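You operate a simulated robot arm through the tools that you are given. There is no shell and no other tool.

You run a simulated robot arm. Do the job below in one go: nothing can be reset, and whatever is moved stays where it is left.

Task
Wrap three tight turns of film round the green-banded stack's foot.
Fine: blue switch to Wrap, green-capped arm in, grey switch to 3, start; once it stands, blue to Lock, arm out to part the film, main switch off.

Only the result counts: the job must be done as asked and must still hold three seconds after the hand-in. Knocking over, shifting, dropping, spilling or breaking anything else fails it.

Robot
A 7-joint arm with a two-finger parallel gripper, fixed in place. Base frame: the origin is at the foot of the arm, x ahead of it, y to its left, z up. Lengths are in cm, angles in degrees, forces in N, time in s.
Its first joint turns from -149.0 to 149.0 degrees. Payload 3.5 kg.
Tool frame: the origin (TCP) lies between the finger pads and is the grasp point; the fingertips stand 2.3 cm ahead of it; z points along the fingers, y is the line along which they close. The gripper opens to 9.4 cm. The fingers are 3.8 cm wide and 1 cm thick; the gripper's body (5.4 by 9.6 cm) begins 3.9 cm behind the TCP.
Orientation is told as [roll, pitch, yaw] about the base's x, y, z axes, in that order, counted from this pose: with the fingers straight down and closing along the base's y, the tool's x points along the base's -x, its y along +y and its z along -z.

Tools
- The arm moves only by the tool arm_command. Its argument "motion" is one flat list of numbers, 7 for each row, row after row: the shift along the base's x, y, z in cm, then the turn, a rotation vector about the base's x, y, z in degrees, then the gripper command, from -1 (fully open) to 1 (shut), values between in proportion. In form: [dx, dy, dz, rx, ry, rz, claw, dx, dy, dz, rx, ry, rz, claw, ...]. A call has 1 to 20 rows; each row shifts and turns the commanded pose from where the row before left it. A row lasts 0.2 s, in which the tool goes at most 5 cm and 8.6 degrees; a call with a longer step from one row to the next is refused whole, and so is a gripper value outside its range. A pose out of reach is approached as far as the arm can. The call stops where the force on the tool passes 90 N (or 10 N more than at its start, if that is more) or the arm is blocked; 0.2 s more then pass. Each finger travels about 15.3 cm/s and halts on what it meets, pressing with about 28 N; the grip force reading is that of the motor and also rises with nothing between the fingers. The clock runs only during rows and for 0.2 s after the last one: add rows that do not move to give the fingers time. The reply holds the time, the measured pose of the TCP, the force on the tool along the base axes, the opening and the grip force, in the units named above and with some noise, with the torque about the TCP (base axes, N m) and any sound that the robot's microphone picked up.
- Cameras (640 x 400 px; columns grow to the right, rows downward): "scene" is fixed at [40.06, 66.24, 159.68]; the picture's right is [-0.98, -0.21, 0.00], its down [-0.11, 0.51, -0.85] and it looks along [0.18, -0.84, -0.52] (base axes); focal length 337 px, centre (320, 200). "wrist" rides on the gripper at [8.7, 1.6, -7.5] in the tool frame; the picture's right is [-0.18, 0.98, 0.00], its down [-0.58, -0.11, -0.81] and it looks along [-0.79, -0.15, 0.59] (tool axes); focal length 243 px, centre (320, 200). There is no depth. A picture from a camera that has moved, and an enlarged one, comes with that camera's place and axes in the base frame and with its lens. The place of the scene camera against the robot may be out by one fixed shift of up to 2.5 cm in any direction.
- grab_frame(camera): a new picture of that camera. The clock stands still meanwhile.
- zoom(camera, box): a new picture of the part [left, top, right, bottom] of that camera's present view, enlarged. The clock stands still meanwhile.
- hand_in(): hands the job in; it is judged then, once.

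Nothing tells you positions but the pictures and the camera data. Unless the task says otherwise, let go and move clear before handing in.

The tools are called after "Request:" as a command line: name --argument value ..., lists and objects as JSON in quotes. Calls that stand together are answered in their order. arm_command: Moves the arm, as the interface text tells. Its arguments: {"type":"object","properties":{"motion":{"type":"array","items":{"type":"number"}}},"required":["motion"]} The other tools are called the same way: grab_frame (camera) takes a picture; zoom (camera, box) takes an enlarged picture of a part of a camera's view; hand_in () hands the job in.

At the start:

```text
time: 0.0
ee_pos: [57.06, -71.48, 119.95]
orientation: [-0.2, -0.1, 0.0]
contact_force: [0.3, -0.9, -0.2]
ft_torque: [-0.01, 0.01, 0.0]
grip_width: 9.39
grasp_force: 0.0
```

scene: 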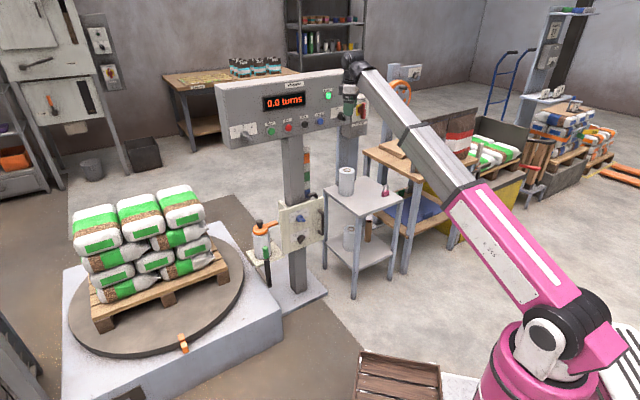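
wrist: 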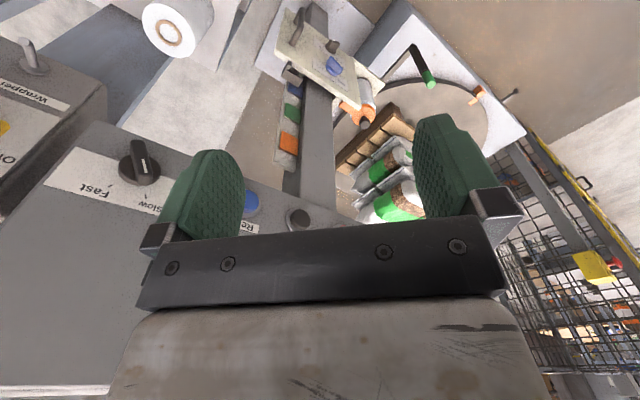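

I see a turntable with a pallet of green-banded sacks, a mast with a control console ("0.0 turns"), and a film carriage with a blue switch; the gripper hovers close to the console. I'll first look closely at all parts before moving.

Request:
zoom --camera "scene" --box '[210, 60, 390, 172]'

Request:
zoom --camera "scene" --box '[230, 180, 350, 300]'

Request:
zoom --camera "scene" --box '[50, 170, 350, 400]'

Request:
zoom --camera "wrist" --box '[0, 0, 320, 200]'

Request:
zoom --camera "wrist" --box '[260, 0, 560, 200]'

```text
3.56 times, centred on (300, 116) of scene
camera zoom: at [40.06, 66.24, 159.68], right [-0.98, -0.21, 0.0], down [-0.11, 0.51, -0.85], along [0.18, -0.84, -0.52], focal length 1198 px, centre (391, 499)
```

zoom: 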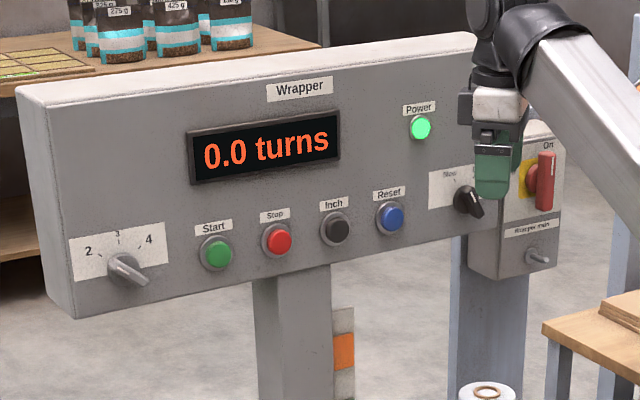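

```text
3.33 times, centred on (290, 240) of scene
camera zoom: at [40.06, 66.24, 159.68], right [-0.98, -0.21, 0.0], down [-0.11, 0.51, -0.85], along [0.18, -0.84, -0.52], focal length 1123 px, centre (420, 67)
```

zoom: 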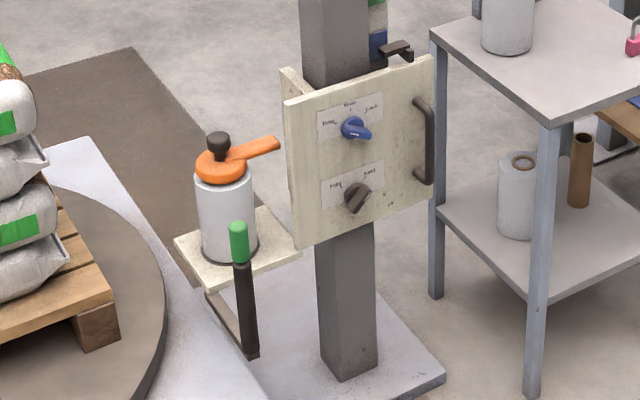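

```text
1.74 times, centred on (200, 285) of scene
camera zoom: at [40.06, 66.24, 159.68], right [-0.98, -0.21, 0.0], down [-0.11, 0.51, -0.85], along [0.18, -0.84, -0.52], focal length 586 px, centre (529, 52)
```

zoom: 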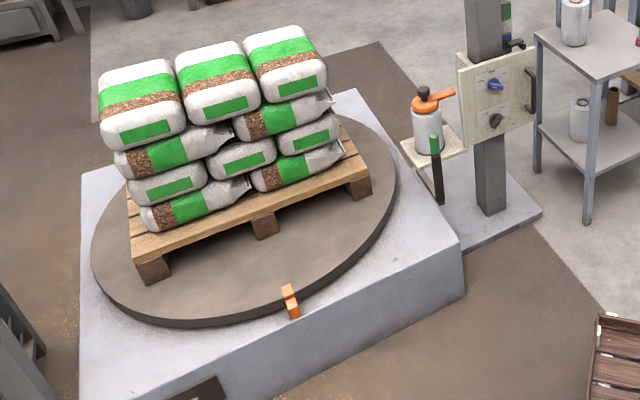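

```text
2.00 times, centred on (160, 100) of wrist
camera zoom: at [48.36, -69.92, 127.44], right [0.18, 0.98, 0.0], down [0.58, -0.11, 0.81], along [0.79, -0.15, -0.59], focal length 485 px, centre (640, 400)
```

zoom: 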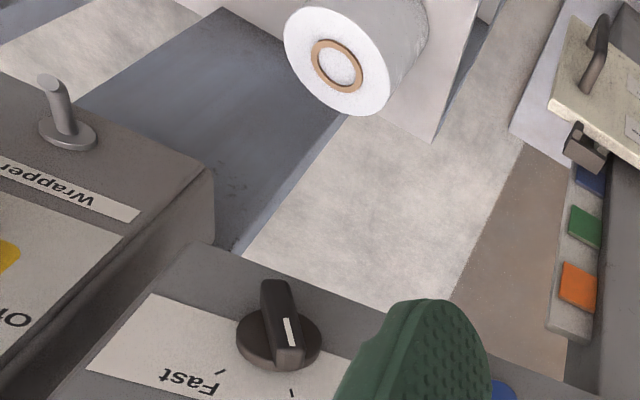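

```text
2.00 times, centred on (410, 100) of wrist
camera zoom: at [48.36, -69.92, 127.44], right [0.18, 0.98, 0.0], down [0.58, -0.11, 0.81], along [0.79, -0.15, -0.59], focal length 485 px, centre (140, 400)
```

zoom: 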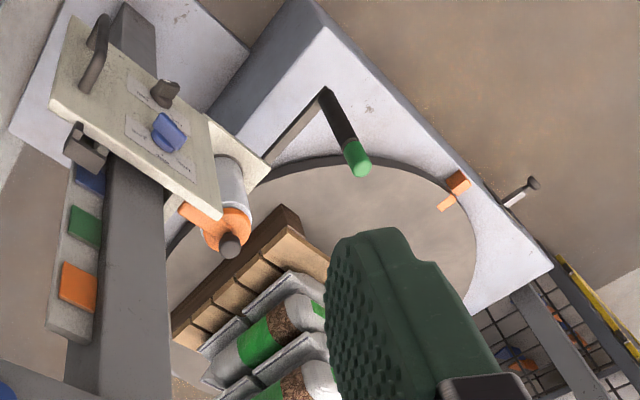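

The console, carriage and film roll are visible; I need to read labels and find the present switch positions before planning anything. Zooming in further.

Request:
zoom --camera "scene" --box '[280, 195, 330, 245]'

Request:
zoom --camera "scene" --box '[225, 110, 285, 155]'

Request:
zoom --camera "scene" --box '[325, 85, 375, 140]'

Request:
zoom --camera "scene" --box '[240, 215, 290, 295]'

Request:
zoom --camera "wrist" --box '[275, 0, 395, 130]'

Request:
zoom --camera "wrist" --box '[0, 20, 160, 220]'

Request:
zoom --camera "scene" --box '[150, 310, 220, 370]'

Request:
zoom --camera "scene" --box '[320, 160, 420, 260]'

```text
8.00 times, centred on (305, 220) of scene
camera zoom: at [40.06, 66.24, 159.68], right [-0.98, -0.21, 0.0], down [-0.11, 0.51, -0.85], along [0.18, -0.84, -0.52], focal length 2696 px, centre (440, 40)
```

zoom: 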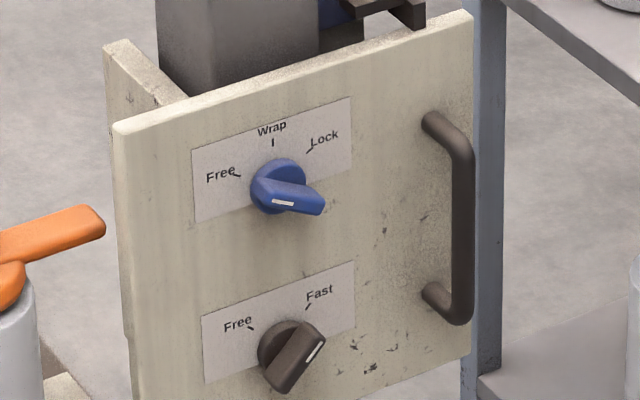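

```text
8.89 times, centred on (255, 132) of scene
camera zoom: at [40.06, 66.24, 159.68], right [-0.98, -0.21, 0.0], down [-0.11, 0.51, -0.85], along [0.18, -0.84, -0.52], focal length 2996 px, centre (898, 800)
```

zoom: 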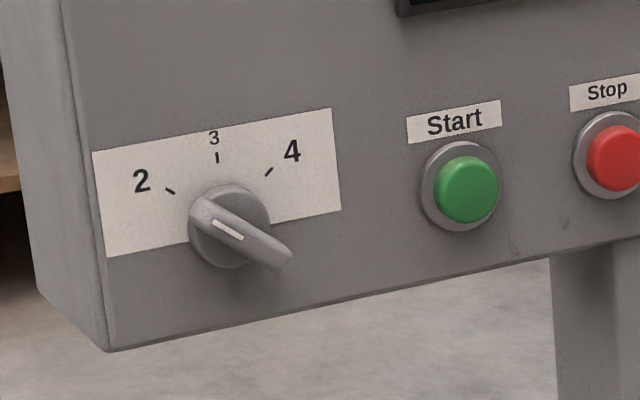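

```text
7.27 times, centred on (350, 112) of scene
camera zoom: at [40.06, 66.24, 159.68], right [-0.98, -0.21, 0.0], down [-0.11, 0.51, -0.85], along [0.18, -0.84, -0.52], focal length 2451 px, centre (102, 836)
```

zoom: 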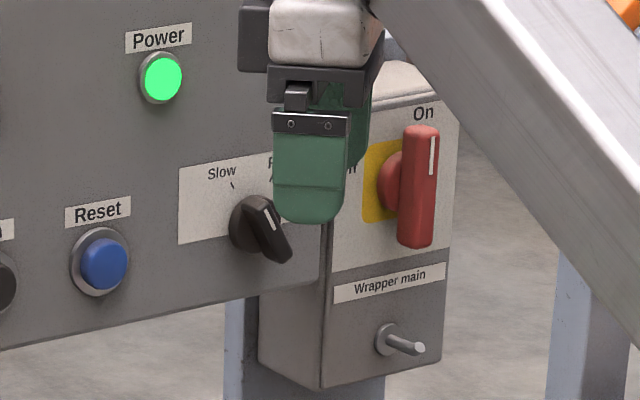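

```text
5.00 times, centred on (265, 255) of scene
camera zoom: at [40.06, 66.24, 159.68], right [-0.98, -0.21, 0.0], down [-0.11, 0.51, -0.85], along [0.18, -0.84, -0.52], focal length 1685 px, centre (595, -75)
```

zoom: 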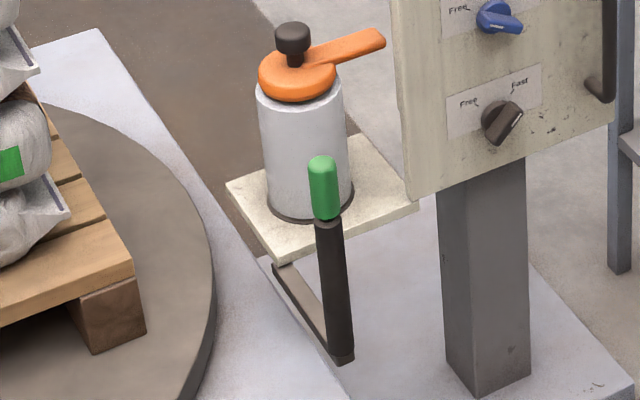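

```text
3.08 times, centred on (335, 65) of wrist
camera zoom: at [48.36, -69.92, 127.44], right [0.18, 0.98, 0.0], down [0.58, -0.11, 0.81], along [0.79, -0.15, -0.59], focal length 746 px, centre (274, 615)
```

zoom: 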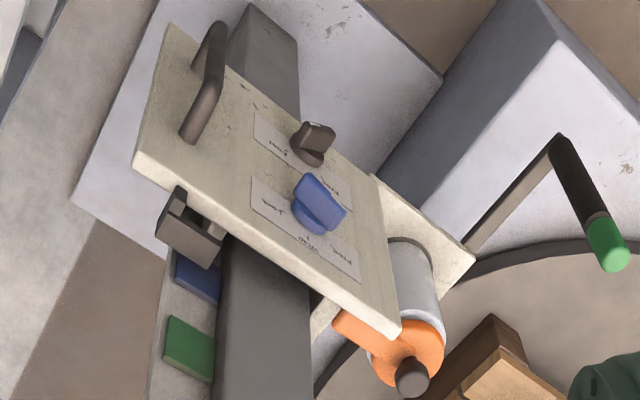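

```text
2.00 times, centred on (80, 120) of wrist
camera zoom: at [48.36, -69.92, 127.44], right [0.18, 0.98, 0.0], down [0.58, -0.11, 0.81], along [0.79, -0.15, -0.59], focal length 485 px, centre (800, 360)
```

zoom: 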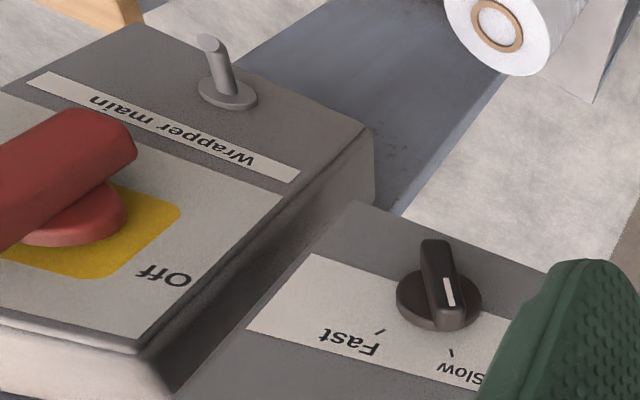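

```text
6.67 times, centred on (185, 340) of scene
camera zoom: at [40.06, 66.24, 159.68], right [-0.98, -0.21, 0.0], down [-0.11, 0.51, -0.85], along [0.18, -0.84, -0.52], focal length 2247 px, centre (1220, -733)
```

zoom: 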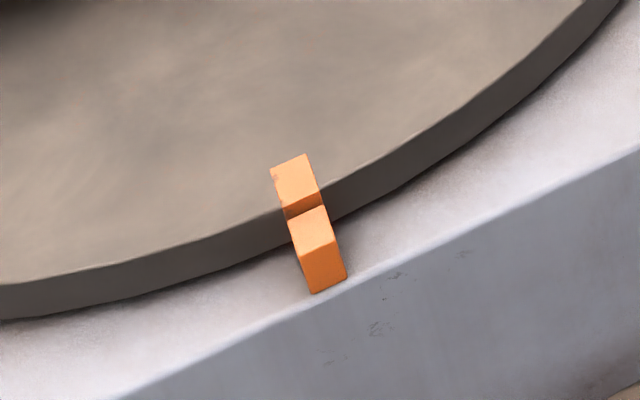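

```text
4.00 times, centred on (370, 210) of scene
camera zoom: at [40.06, 66.24, 159.68], right [-0.98, -0.21, 0.0], down [-0.11, 0.51, -0.85], along [0.18, -0.84, -0.52], focal length 1348 px, centre (120, 160)
```

zoom: 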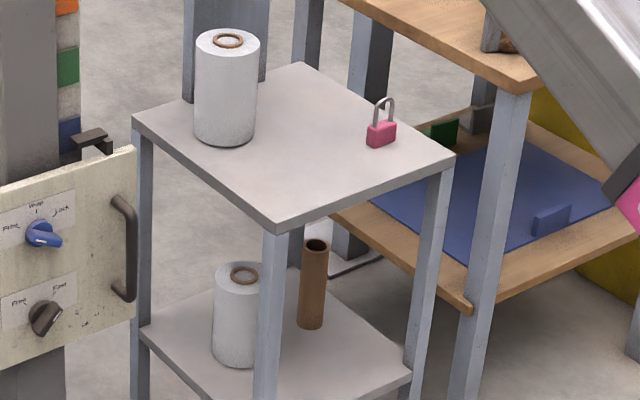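

The machine faces the robot base: the console is about 112 cm out at z≈108, the blue knob (on Free) is near (80,-72,60), the green cap near (89,-46,58). I'll back off from the console and pitch the tool to point horizontally at the machine.

Request:
arm_command --motion '[-1.5, 4.0, -1.0, 0, 0, 0, -1, -1.5, 4.0, -1.0, 0, 0, 0, -1, -1.5, 4.0, -1.0, 0, 0, 0, -1, -1.0, 3.0, -1.0, -5.97, -5.56, 0, -1, 0, 0, 0, -5.97, -5.56, 0, -1, 0, 0, 0, -5.97, -5.56, 0, -1, 0, 0, 0, -5.97, -5.56, 0, -1, 0, 0, 0, -5.97, -5.56, 0, -1, 0, 0, 0, -5.97, -5.56, 0, -1]'

```text
time: 2.0
ee_pos: [52.09, -56.86, 114.7]
orientation: [-40.4, -31.1, 11.8]
contact_force: [-0.5, -0.4, -0.1]
ft_torque: [0.0, 0.01, -0.01]
grip_width: 9.38
grasp_force: 0.1
out of reach, approached as far as the arm can: row 2, 3
```

The arm follows; I continue pitching the tool up to horizontal.

Request:
arm_command --motion '[0, 0, 0, -5.97, -5.56, 0, -1, 0, 0, 0, -5.97, -5.56, 0, -1, 0, 0, 0, -5.97, -5.56, 0, -1, 0, 0, 0, -5.97, -5.56, 0, -1, 0, 0, 0, -5.97, -5.56, 0, -1, 0, 0, 0, 0, 0, 0, -1]'

Request:
grab_frame --camera "wrist"

Request:
grab_frame --camera "scene"

```text
time: 3.4
ee_pos: [51.9, -56.92, 114.66]
orientation: [-90.2, -43.0, 43.0]
contact_force: [0.2, 0.0, -0.5]
ft_torque: [0.0, 0.05, -0.01]
grip_width: 9.39
grasp_force: 0.1
```

```text
taken
camera wrist: at [43.07, -55.07, 107.64], right [0.59, 0.55, -0.59], down [-0.29, 0.83, 0.48], along [0.75, -0.11, 0.65], focal length 243 px, centre (320, 200)
```

wrist: 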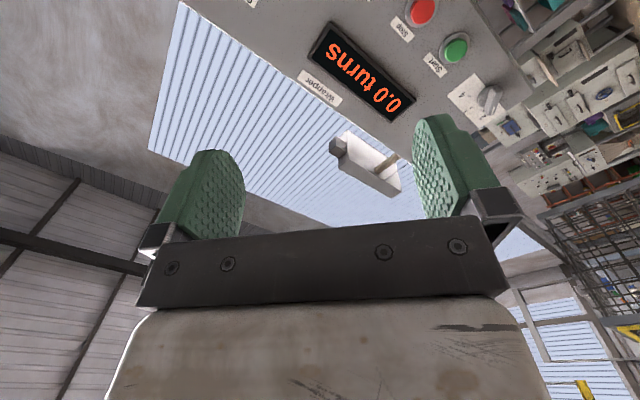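

```text
taken
```

scene: 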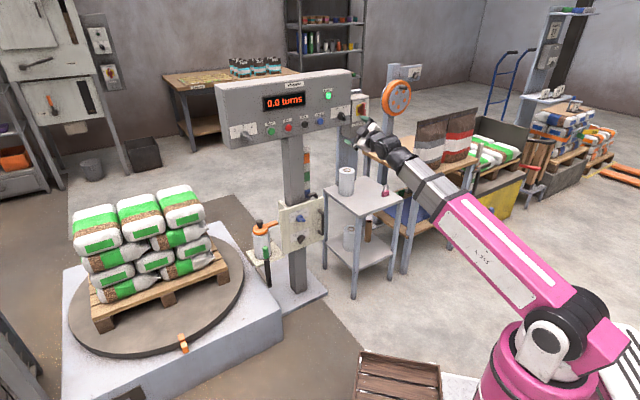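

The tool is horizontal now. I roll it about its own axis so the wrist camera comes to the top, checking whether the wrist can do it.

Request:
arm_command --motion '[0, 0, 0, -5.66, 6.08, 0, -1, 0, 0, 0, -5.66, 6.08, 0, -1, 0, 0, 0, -5.66, 6.08, 0, -1, 0, 0, 0, -5.66, 6.08, 0, -1, 0, 0, 0, -5.66, 6.08, 0, -1, 0, 0, 0, -5.66, 6.08, 0, -1, 0, 0, 0, -5.66, 6.08, 0, -1, 0, 0, 0, -5.66, 6.08, 0, -1, 0, 0, 0, -5.66, 6.08, 0, -1, 0, 0, 0, -5.66, 6.08, 0, -1, 0, 0, 0, -5.66, 6.08, 0, -1, 0, 0, 0, -5.66, 6.08, 0, -1, 0, 0, 0, -5.66, 6.08, 0, -1, 0, 0, 0, -5.66, 6.08, 0, -1, 0, 0, 0, -5.66, 6.08, 0, -1, 0, 0, 0, -5.66, 6.08, 0, -1, 0, 0, 0, 0, 0, 0, -1]'

Request:
grab_frame --camera "wrist"

Request:
grab_frame --camera "scene"

```text
time: 7.0
ee_pos: [51.84, -56.98, 114.54]
orientation: [130.2, 89.9, -96.9]
contact_force: [0.0, -0.7, 0.5]
ft_torque: [0.02, -0.01, 0.04]
grip_width: 9.41
grasp_force: 0.1
```

```text
taken
camera wrist: at [45.64, -52.63, 123.28], right [-0.72, -0.67, -0.18], down [-0.47, 0.66, -0.58], along [0.51, -0.33, -0.79], focal length 243 px, centre (320, 200)
```

wrist: 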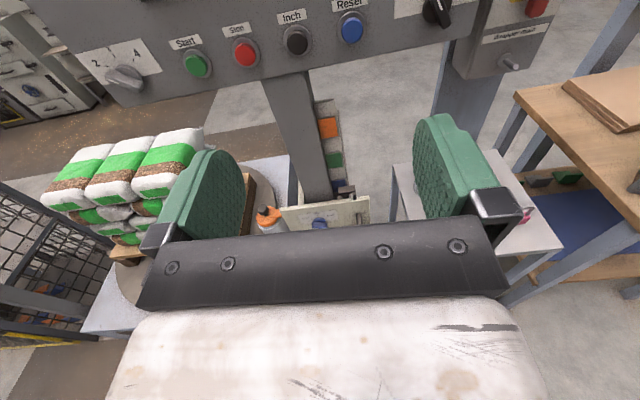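

```text
taken
```

scene: 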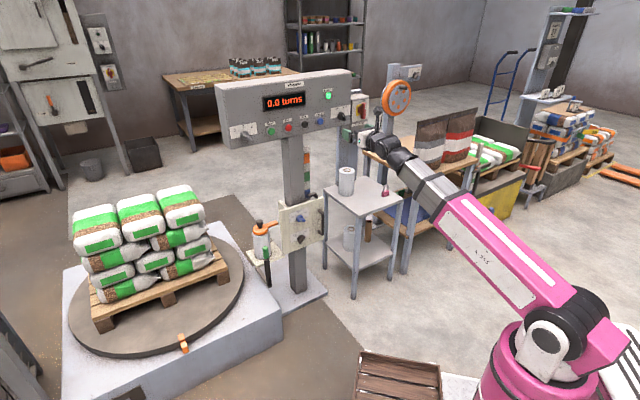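

The wrist camera is now upright and on top. I look closer at the console, the side table and the carriage from here to fix positions.

Request:
zoom --camera "wrist" --box '[60, 0, 300, 150]'

Request:
zoom --camera "wrist" --box '[280, 0, 560, 175]'

Request:
zoom --camera "wrist" --box '[380, 120, 640, 300]'

Request:
zoom --camera "wrist" --box '[230, 100, 410, 240]'

```text
2.67 times, centred on (180, 75) of wrist
camera zoom: at [45.64, -52.63, 123.28], right [-0.72, -0.67, -0.18], down [-0.47, 0.66, -0.58], along [0.51, -0.33, -0.79], focal length 647 px, centre (693, 533)
```

zoom: 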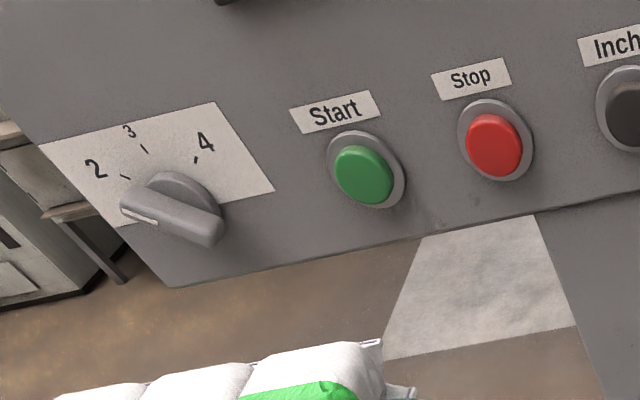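

```text
2.29 times, centred on (420, 88) of wrist
camera zoom: at [45.64, -52.63, 123.28], right [-0.72, -0.67, -0.18], down [-0.47, 0.66, -0.58], along [0.51, -0.33, -0.79], focal length 555 px, centre (91, 457)
```

zoom: 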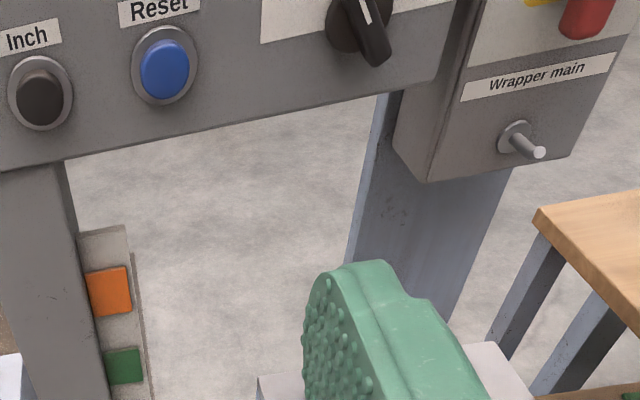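

```text
2.22 times, centred on (510, 210) of wrist
camera zoom: at [45.64, -52.63, 123.28], right [-0.72, -0.67, -0.18], down [-0.47, 0.66, -0.58], along [0.51, -0.33, -0.79], focal length 539 px, centre (-102, 178)
```

zoom: 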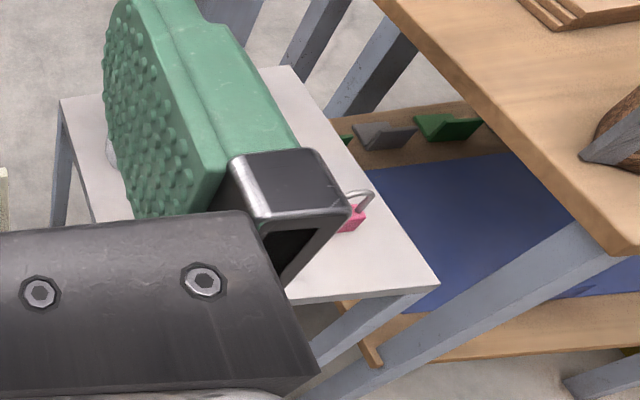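

```text
2.86 times, centred on (320, 170) of wrist
camera zoom: at [45.64, -52.63, 123.28], right [-0.72, -0.67, -0.18], down [-0.47, 0.66, -0.58], along [0.51, -0.33, -0.79], focal length 693 px, centre (320, 286)
```

zoom: 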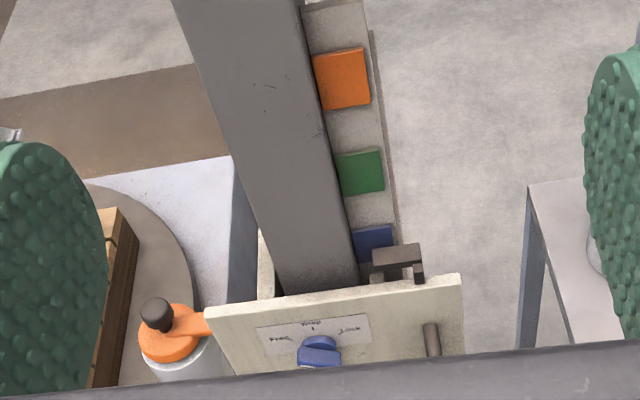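

Grey knob points at 2, blue at Free, the clamp knob at Fast; the side table is well to the right of the carriage. I lower the arm to look at the carriage face up close, staying about 20 cm off.

Request:
arm_command --motion '[1.35, 0.22, -4.2, 0, 0, 0, -1, 1.35, 0.22, -4.2, 0, 0, 0, -1, 1.35, 0.22, -4.2, 0, 0, 0, -1, 1.35, 0.22, -4.2, 0, 0, 0, -1, 1.35, 0.22, -4.2, 0, 0, 0, -1, 1.35, 0.22, -4.2, 0, 0, 0, -1, 1.35, 0.22, -4.2, 0, 0, 0, -1, 1.35, 0.22, -4.2, 0, 0, 0, -1, 1.35, 0.22, -4.2, 0, 0, 0, -1, 0, 0, 0, 0, 0, 0, -1]'

Request:
grab_frame --camera "wrist"

Request:
grab_frame --camera "scene"

```text
time: 9.2
ee_pos: [64.4, -54.61, 76.92]
orientation: [-137.1, 89.8, -4.3]
contact_force: [-1.0, -0.5, 1.0]
ft_torque: [0.01, 0.0, 0.0]
grip_width: 9.44
grasp_force: 0.1
```

```text
taken
camera wrist: at [58.17, -50.36, 85.68], right [-0.72, -0.67, -0.18], down [-0.47, 0.66, -0.58], along [0.51, -0.33, -0.79], focal length 243 px, centre (320, 200)
```

wrist: 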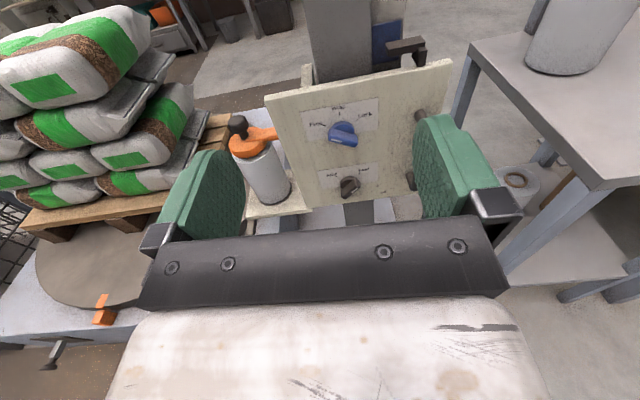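

```text
taken
```

scene: 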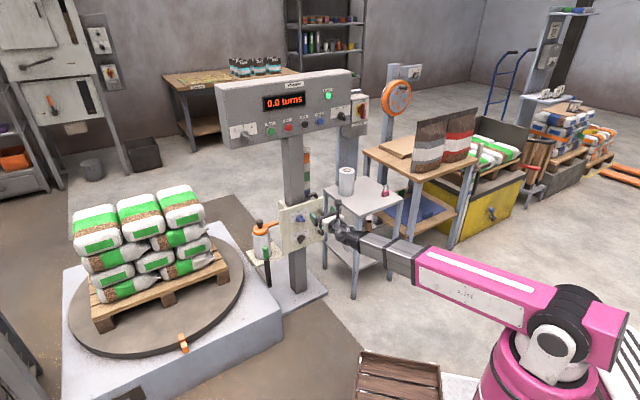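

I have a clear view of the carriage. Zooming to read the switch marks and film roll.

Request:
zoom --camera "wrist" --box '[260, 50, 460, 210]'

Request:
zoom --camera "wrist" --box '[0, 0, 310, 220]'

Request:
zoom --camera "scene" --box '[270, 190, 350, 250]'

Request:
zoom --camera "wrist" --box '[0, 220, 160, 400]'

```text
2.50 times, centred on (360, 130) of wrist
camera zoom: at [58.17, -50.36, 85.68], right [-0.72, -0.67, -0.18], down [-0.47, 0.66, -0.58], along [0.51, -0.33, -0.79], focal length 606 px, centre (220, 375)
```

zoom: 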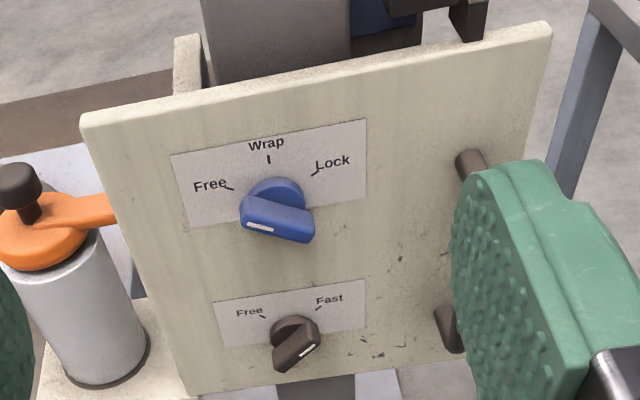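

```text
1.82 times, centred on (155, 110) of wrist
camera zoom: at [58.17, -50.36, 85.68], right [-0.72, -0.67, -0.18], down [-0.47, 0.66, -0.58], along [0.51, -0.33, -0.79], focal length 441 px, centre (620, 364)
```

zoom: 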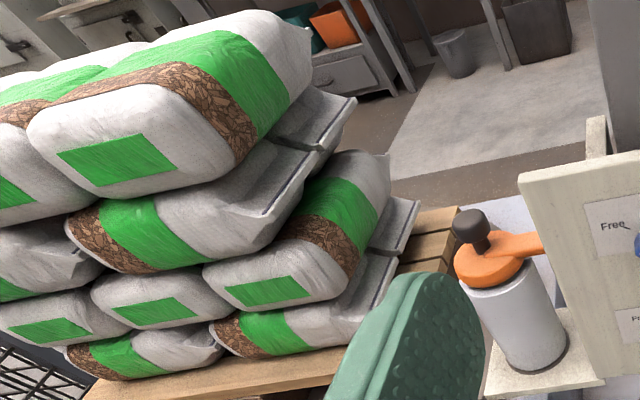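

```text
6.67 times, centred on (310, 220) of scene
camera zoom: at [40.06, 66.24, 159.68], right [-0.98, -0.21, 0.0], down [-0.11, 0.51, -0.85], along [0.18, -0.84, -0.52], focal length 2247 px, centre (387, 67)
```

zoom: 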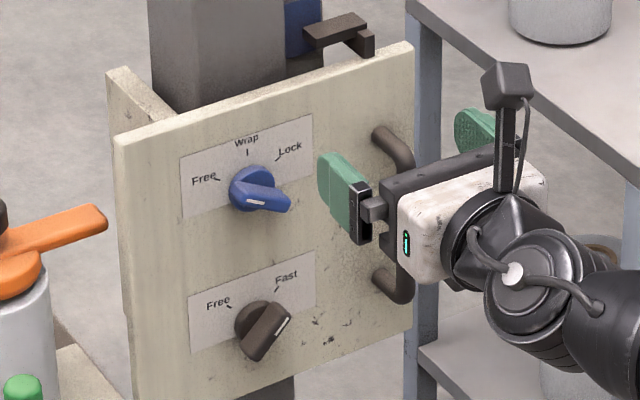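

```text
2.22 times, centred on (80, 310) of wrist
camera zoom: at [58.17, -50.36, 85.68], right [-0.72, -0.67, -0.18], down [-0.47, 0.66, -0.58], along [0.51, -0.33, -0.79], focal length 539 px, centre (853, -44)
```

zoom: 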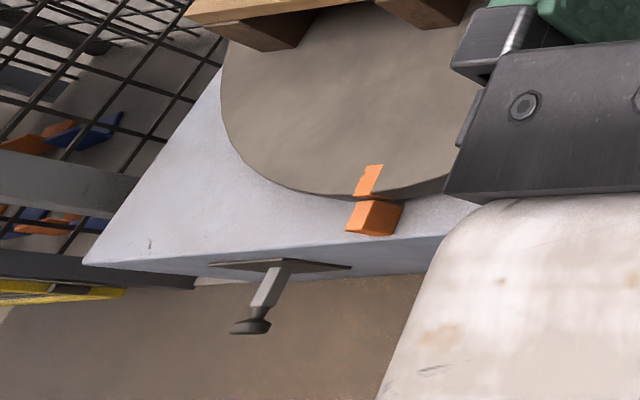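

The carriage face lies at about 110 cm from the base along my tool's line, parallel to the gripper; the blue knob's centre is about (82,-74,59.5) with its bar on Free (56° left of up). I roll the tool 56° left to line up with the bar and come to a pre-grasp ~10 cm off.

Request:
arm_command --motion '[1.331, -1.513, -2.486, -5.453, 5.854, 0, -0.17, 1.331, -1.513, -2.486, -5.453, 5.854, 0, -0.17, 1.331, -1.513, -2.486, -5.453, 5.854, 0, -0.17, 1.331, -1.513, -2.486, -5.453, 5.854, 0, -0.17, 1.331, -1.513, -2.486, -5.453, 5.854, 0, -0.17, 1.331, -1.513, -2.486, -5.453, 5.854, 0, -0.17, 1.331, -1.513, -2.486, -5.453, 5.854, 0, -0.17, 0, 0, 0, 0, 0, 0, -0.17]'

Request:
grab_frame --camera "wrist"

Request:
zoom --camera "scene" --box '[260, 180, 360, 260]'

```text
time: 11.0
ee_pos: [73.48, -65.58, 59.2]
orientation: [90.1, 34.0, -137.0]
contact_force: [-0.6, -0.4, 0.5]
ft_torque: [-0.01, 0.0, -0.01]
grip_width: 5.49
grasp_force: 0.1
```

```text
taken
camera wrist: at [73.02, -55.95, 65.39], right [-0.51, -0.48, 0.71], down [-0.86, 0.3, -0.42], along [-0.02, -0.82, -0.57], focal length 243 px, centre (320, 200)
```

wrist: 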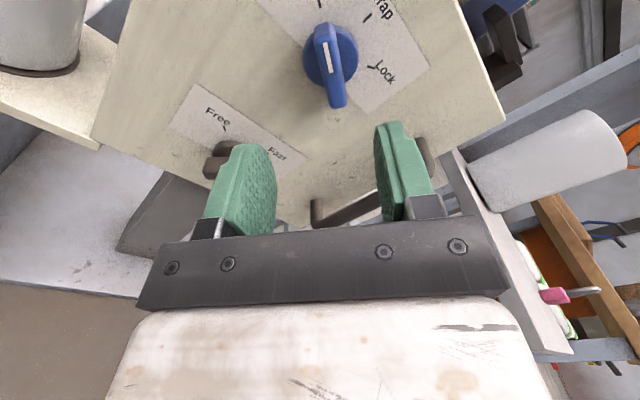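

```text
5.00 times, centred on (310, 220) of scene
camera zoom: at [40.06, 66.24, 159.68], right [-0.98, -0.21, 0.0], down [-0.11, 0.51, -0.85], along [0.18, -0.84, -0.52], focal length 1685 px, centre (370, 100)
```

zoom: 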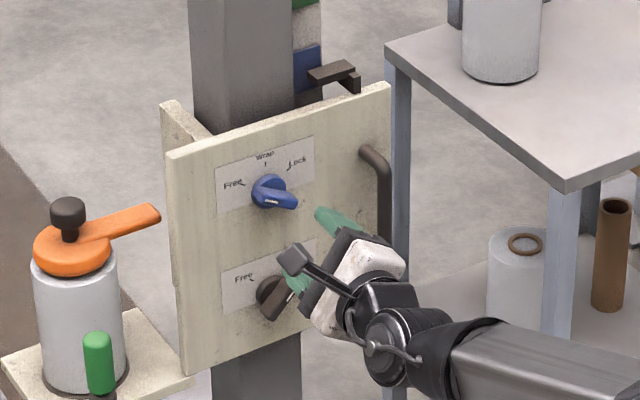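

The bar sits slightly right of my grasp line and is tilted ~4° more than assumed. I correct roll and position and close in to just in front of the knob.

Request:
arm_command --motion '[1.79, -1.75, 0.55, -1.363, 1.463, 0, -0.17, 1.79, -1.75, 0.55, -1.363, 1.463, 0, -0.17, 0, 0, 0, 0, 0, 0, -0.17]'

Request:
grab_frame --camera "wrist"

Request:
zoom --camera "wrist" --box '[220, 20, 440, 200]'

```text
time: 11.8
ee_pos: [77.06, -69.0, 60.32]
orientation: [90.2, 30.1, -137.0]
contact_force: [0.0, 0.6, 0.6]
ft_torque: [0.03, -0.01, -0.03]
grip_width: 5.49
grasp_force: 0.1
```

```text
taken
camera wrist: at [76.82, -59.05, 66.13], right [-0.48, -0.44, 0.76], down [-0.88, 0.28, -0.39], along [-0.04, -0.85, -0.52], focal length 243 px, centre (320, 200)
```

wrist: 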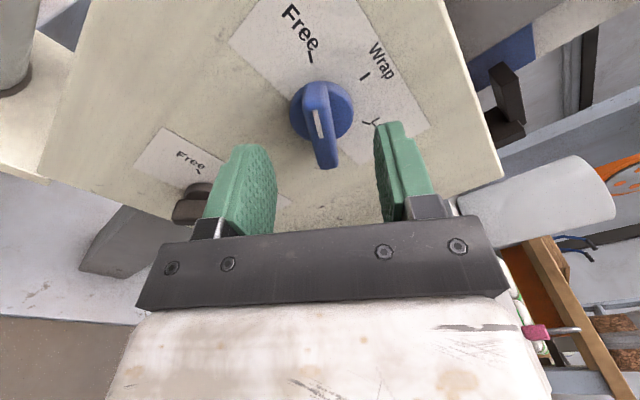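

```text
2.22 times, centred on (330, 110) of wrist
camera zoom: at [76.82, -59.05, 66.13], right [-0.48, -0.44, 0.76], down [-0.88, 0.28, -0.39], along [-0.04, -0.85, -0.52], focal length 539 px, centre (298, 400)
```

zoom: 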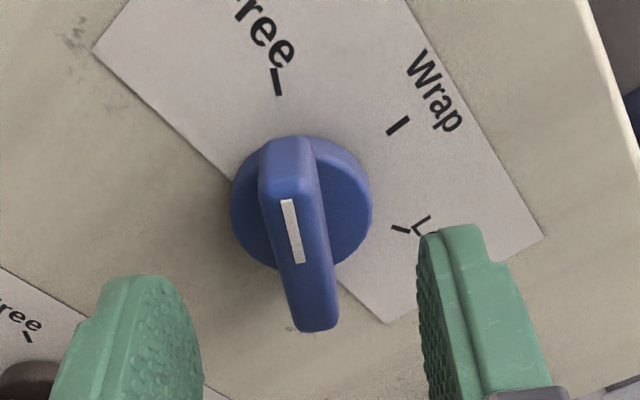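

The bar is now centred between the fingers and aligned (about 60° left). I move in 2.8 cm and close on the bar.

Request:
arm_command --motion '[0.954, -1.024, 0, 0, 0, 0, -0.17, 0.954, -1.024, 0, 0, 0, 0, -0.17, 0, 0, 0, 0, 0, 0, -0.17, 0, 0, 0, 0, 0, 0, 0.3, 0, 0, 0, 0, 0, 0, 1, 0, 0, 0, 0, 0, 0, 1]'

Request:
zoom --camera "wrist" --box '[220, 40, 440, 220]'

Request:
zoom --camera "scene" --box '[270, 190, 350, 250]'

```text
time: 13.2
ee_pos: [79.06, -71.22, 60.56]
orientation: [90.1, 30.0, -137.0]
contact_force: [1.7, -3.0, 3.3]
ft_torque: [-0.03, -0.03, 0.05]
grip_width: 3.63
grasp_force: 45.0
```

```text
2.22 times, centred on (330, 130) of wrist
camera zoom: at [78.84, -61.17, 66.27], right [-0.48, -0.44, 0.76], down [-0.88, 0.28, -0.39], along [-0.04, -0.85, -0.52], focal length 539 px, centre (298, 356)
```

zoom: 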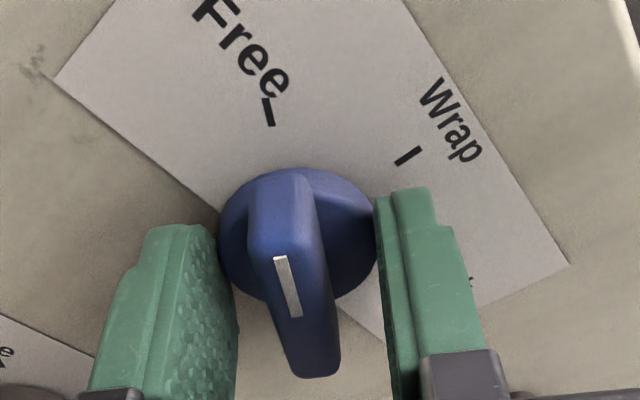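

```text
6.67 times, centred on (310, 220) of scene
camera zoom: at [40.06, 66.24, 159.68], right [-0.98, -0.21, 0.0], down [-0.11, 0.51, -0.85], along [0.18, -0.84, -0.52], focal length 2247 px, centre (387, 67)
```

zoom: 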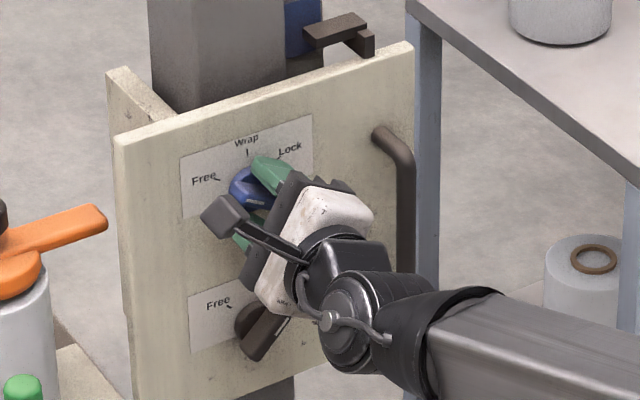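

The fingers closed on the 3.6 cm round base rather than the bar. I open, back off about 1 cm and close again on the bar only.

Request:
arm_command --motion '[0, 0, 0, 0, 0, 0, -0.1, 0, 0, 0, 0, 0, 0, -0.1, -0.65, 0.7, -0.1, 0, 0, 0, -0.1, 0, 0, 0, 0, 0, 0, -0.1, 0, 0, 0, 0, 0, 0, 0.4, 0, 0, 0, 0, 0, 0, 1, 0, 0, 0, 0, 0, 0, 1]'

Request:
zoom --camera "wrist" --box '[220, 40, 440, 220]'

```text
time: 14.8
ee_pos: [78.41, -70.41, 60.47]
orientation: [90.2, 30.1, -137.0]
contact_force: [-3.4, -6.1, 11.1]
ft_torque: [0.31, 0.39, 0.07]
grip_width: 1.28
grasp_force: 45.0
```

```text
2.22 times, centred on (330, 130) of wrist
camera zoom: at [78.15, -60.43, 66.29], right [-0.48, -0.44, 0.76], down [-0.88, 0.28, -0.39], along [-0.04, -0.85, -0.52], focal length 539 px, centre (298, 356)
```

zoom: 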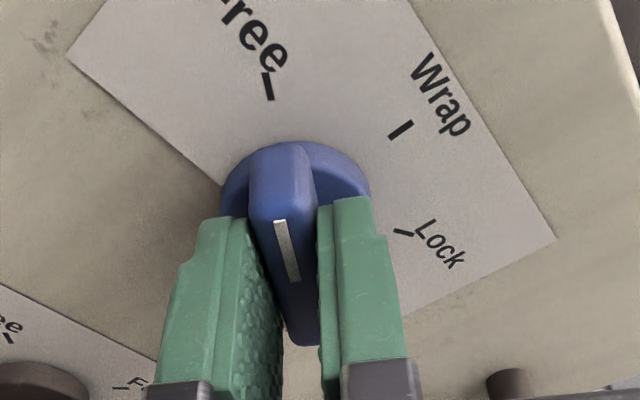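

Now the fingers hold the 1.3 cm bar itself. I turn it 60° clockwise to Wrap.

Request:
arm_command --motion '[0, 0, 0.15, 0, 0, 0, 1, 0, 0, 0, 5.112, -5.488, 0, 1, 0, 0, 0, 5.112, -5.488, 0, 1, 0, 0, 0, 5.112, -5.488, 0, 1, 0, 0, 0, 5.112, -5.488, 0, 1, 0, 0, 0, 5.112, -5.488, 0, 1, 0, 0, 0, 5.112, -5.488, 0, 1, 0, 0, 0, 5.112, -5.488, 0, 1, 0, 0, 0, 5.112, -5.488, 0, 1, 0, 0, 0, 0, 0, 0, 1]'

Request:
zoom --camera "wrist" --box '[220, 40, 440, 220]'

Request:
zoom --camera "scene" --box '[270, 190, 350, 250]'

```text
time: 17.0
ee_pos: [78.29, -70.38, 60.54]
orientation: [-96.3, 89.9, 36.6]
contact_force: [6.8, -13.4, -5.2]
ft_torque: [0.87, 0.87, 0.56]
grip_width: 1.34
grasp_force: 44.3
```

```text
2.22 times, centred on (330, 130) of wrist
camera zoom: at [72.0, -66.11, 69.28], right [-0.72, -0.67, -0.19], down [-0.47, 0.67, -0.58], along [0.51, -0.33, -0.79], focal length 539 px, centre (298, 356)
```

zoom: 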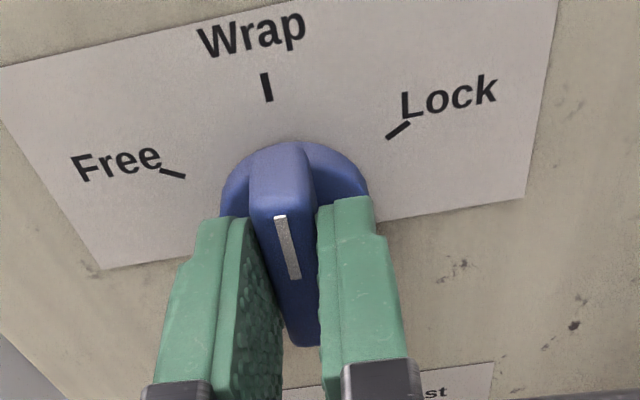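

```text
6.67 times, centred on (310, 220) of scene
camera zoom: at [40.06, 66.24, 159.68], right [-0.98, -0.21, 0.0], down [-0.11, 0.51, -0.85], along [0.18, -0.84, -0.52], focal length 2247 px, centre (387, 67)
```

zoom: 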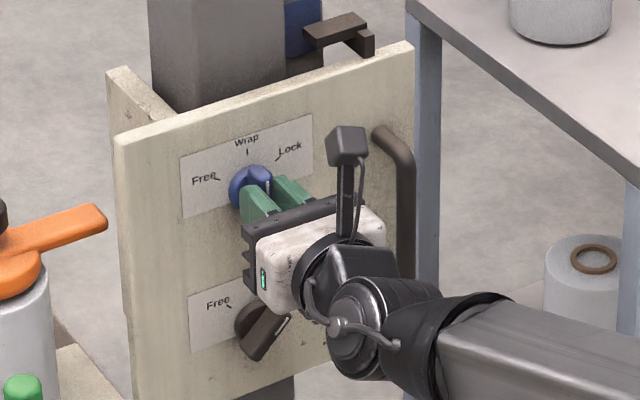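

The blue switch stands on Wrap. I release, back off, and then move left and up a bit to study the green-capped arm and its pivot.

Request:
arm_command --motion '[0, 0, 0, 0, 0, 0, -0.3, 0, 0, 0, 0, 0, 0, -0.3, -2.7, 2.93, 0, 0, 0, 0, -0.3, -2.7, 2.93, 0, 0, 0, 0, -0.3, -2.7, 2.93, 0, 0, 0, 0, -0.3, -2.7, 2.93, 0, 0, 0, 0, -0.3, 0, 0, 0, 0, 0, 0, -0.3]'

Request:
grab_frame --camera "wrist"

Request:
zoom --camera "scene" --box '[270, 190, 350, 250]'

```text
time: 18.6
ee_pos: [67.45, -58.95, 60.11]
orientation: [-112.7, 89.9, 20.2]
contact_force: [-0.7, 0.6, -0.2]
ft_torque: [-0.01, 0.0, 0.01]
grip_width: 6.11
grasp_force: 0.0
```

```text
taken
camera wrist: at [61.21, -54.62, 68.93], right [-0.72, -0.67, -0.19], down [-0.47, 0.67, -0.58], along [0.51, -0.33, -0.79], focal length 243 px, centre (320, 200)
```

wrist: 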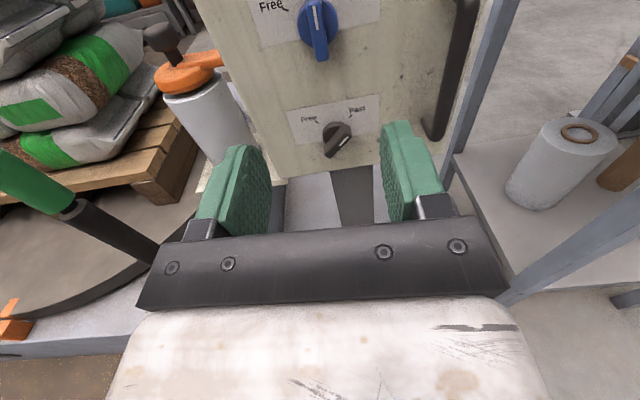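

```text
6.67 times, centred on (310, 220) of scene
camera zoom: at [40.06, 66.24, 159.68], right [-0.98, -0.21, 0.0], down [-0.11, 0.51, -0.85], along [0.18, -0.84, -0.52], focal length 2247 px, centre (387, 67)
```

zoom: 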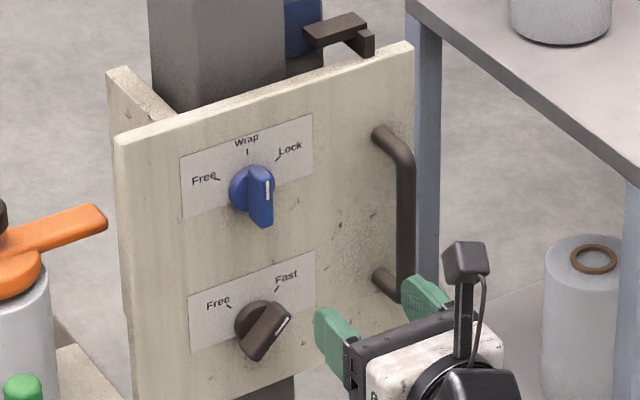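

Blue is on Wrap and stays there. Next I move up and left to look down on the green-capped arm and its pivot.

Request:
arm_command --motion '[0, 0, 4, 0, 0, 0, -0.3, 0, 0, 4, 0, 0, 0, -0.3, 0, 0, 4, 0, 0, 0, -0.3, 0, 0, 4, 0, 0, 0, 0.5, 2.5, 2.7, 0, 0, 0, 0, 1, 2.5, 2.7, 0, 0, 0, 0, 1, 2.5, 2.7, 0, 0, 0, 0, 1, 2.5, 2.7, 0, 0, 0, 0, 1, 2.5, 2.7, 0, 0, 0, 0, 1, 0, 0, 0, 0, 0, 0, 1]'

Request:
grab_frame --camera "wrist"

Request:
grab_frame --camera "scene"

```text
time: 20.8
ee_pos: [79.89, -45.38, 76.63]
orientation: [-123.0, 89.9, 9.9]
contact_force: [0.5, 0.1, 0.5]
ft_torque: [-0.01, -0.01, 0.03]
grip_width: 0.0
grasp_force: 27.7
```

```text
taken
camera wrist: at [73.67, -41.1, 85.26], right [-0.72, -0.67, -0.19], down [-0.47, 0.67, -0.58], along [0.51, -0.33, -0.79], focal length 243 px, centre (320, 200)
```

wrist: 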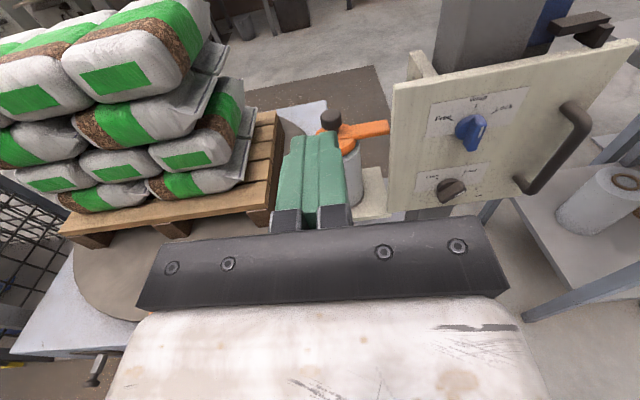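

```text
taken
```

scene: 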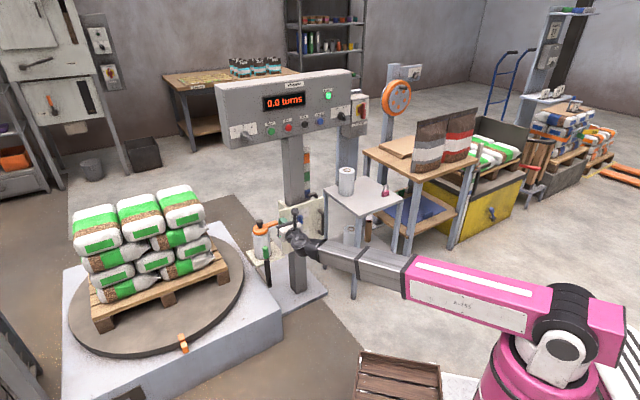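

The gripper hides the arm from here. I shift right and back so the arm appears left of the fingers.

Request:
arm_command --motion '[-3.8, -1.6, 0, 0, 0, 0, 1, -3.8, -1.6, 0, 0, 0, 0, 1, -3.8, -1.6, 0, 0, 0, 0, 1, -3.8, -1.6, 0, 0, 0, 0, 1, 0, 0, 0, 0, 0, 0, 1]'

Request:
grab_frame --camera "wrist"

Request:
zoom --camera "wrist" --box '[0, 80, 300, 300]'

```text
time: 22.0
ee_pos: [64.82, -51.54, 76.43]
orientation: [-122.8, 89.9, 10.1]
contact_force: [0.0, 0.3, 0.3]
ft_torque: [-0.02, 0.0, 0.0]
grip_width: 0.0
grasp_force: 27.5
```

```text
taken
camera wrist: at [58.54, -47.21, 85.21], right [-0.72, -0.67, -0.19], down [-0.47, 0.66, -0.58], along [0.51, -0.33, -0.79], focal length 243 px, centre (320, 200)
```

wrist: 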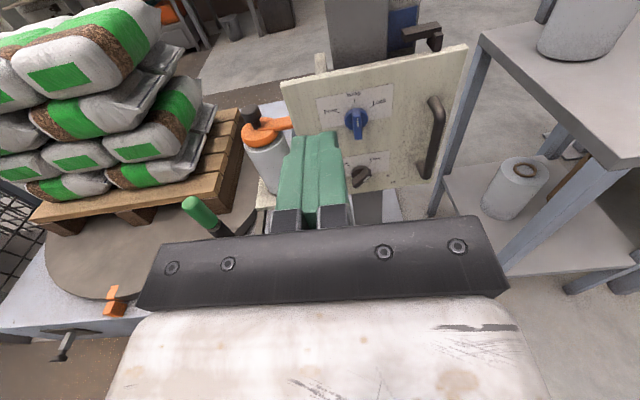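

```text
1.82 times, centred on (150, 190) of wrist
camera zoom: at [58.54, -47.21, 85.21], right [-0.72, -0.67, -0.19], down [-0.47, 0.66, -0.58], along [0.51, -0.33, -0.79], focal length 441 px, centre (629, 218)
```

zoom: 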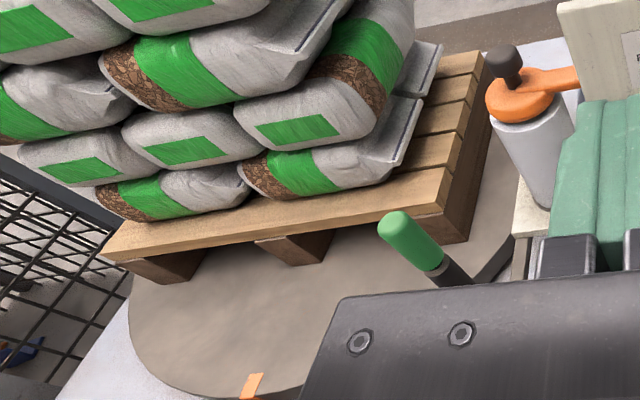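

The green cap top is near (88,-46.5,61). I roll the camera to the right side so that it looks left at the arm, its lower bar and pivot.

Request:
arm_command --motion '[0.43, -0.46, -0.75, 5.112, -5.488, 0, 1, 0.43, -0.46, -0.75, 5.112, -5.488, 0, 1, 0.43, -0.46, -0.75, 5.112, -5.488, 0, 1, 0.43, -0.46, -0.75, 5.112, -5.488, 0, 1, 0.43, -0.46, -0.75, 5.112, -5.488, 0, 1, 0.43, -0.46, -0.75, 5.112, -5.488, 0, 1, 0.43, -0.46, -0.75, 5.112, -5.488, 0, 1, 0.43, -0.46, -0.75, 5.112, -5.488, 0, 1, 0, 0, 0, 0, 0, 0, 1]'

Request:
grab_frame --camera "wrist"

```text
time: 24.0
ee_pos: [68.04, -55.31, 70.64]
orientation: [-90.0, 29.8, 42.9]
contact_force: [0.0, 0.8, 1.0]
ft_torque: [-0.01, 0.02, 0.01]
grip_width: 0.0
grasp_force: 28.2
```

```text
taken
camera wrist: at [56.94, -55.47, 73.71], right [-0.24, -0.22, -0.94], down [-0.14, 0.97, -0.19], along [0.96, 0.08, -0.27], focal length 243 px, centre (320, 200)
```

wrist: 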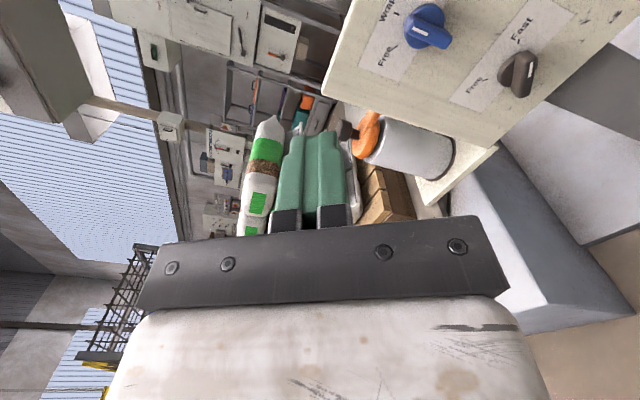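

The gripper blocks it again. I roll back upright and step back so that the arm lies ahead of the camera.

Request:
arm_command --motion '[-1.03, 3.31, 0.55, -5.112, 5.488, 0, 1, -1.03, 3.31, 0.55, -5.112, 5.488, 0, 1, -1.03, 3.31, 0.55, -5.112, 5.488, 0, 1, -1.03, 3.31, 0.55, -5.112, 5.488, 0, 1, -1.03, 3.31, 0.55, -5.112, 5.488, 0, 1, -1.03, 3.31, 0.55, -5.112, 5.488, 0, 1, -1.03, 3.31, 0.55, -5.112, 5.488, 0, 1, -1.03, 3.31, 0.55, -5.112, 5.488, 0, 1, 0, 0, 0, 0, 0, 0, 1]'

Request:
grab_frame --camera "wrist"

Request:
zoom --camera "wrist" --box '[130, 40, 330, 190]'

```text
time: 26.0
ee_pos: [59.82, -28.6, 74.95]
orientation: [-142.6, 89.9, -9.6]
contact_force: [-0.1, -0.2, 0.3]
ft_torque: [0.01, -0.02, 0.02]
grip_width: 0.01
grasp_force: 28.2
```

```text
taken
camera wrist: at [53.64, -24.33, 83.61], right [-0.72, -0.67, -0.18], down [-0.47, 0.67, -0.58], along [0.51, -0.33, -0.79], focal length 243 px, centre (320, 200)
```

wrist: 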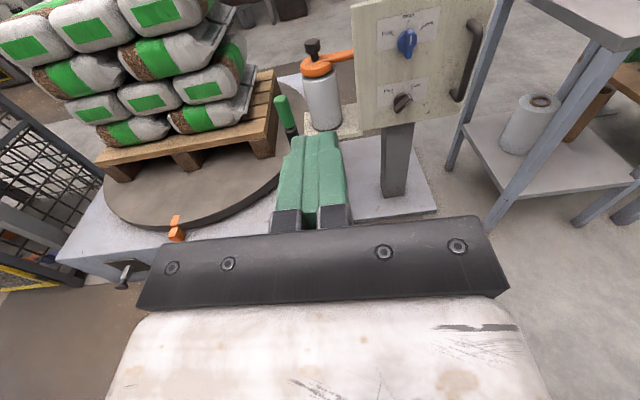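

```text
2.67 times, centred on (230, 115) of wrist
camera zoom: at [53.64, -24.33, 83.61], right [-0.72, -0.67, -0.18], down [-0.47, 0.67, -0.58], along [0.51, -0.33, -0.79], focal length 647 px, centre (560, 427)
```

zoom: 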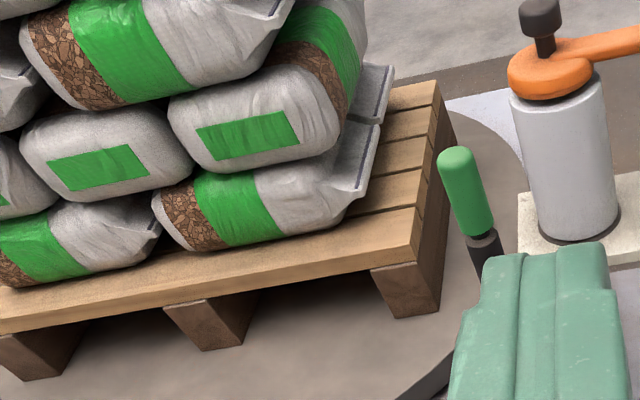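

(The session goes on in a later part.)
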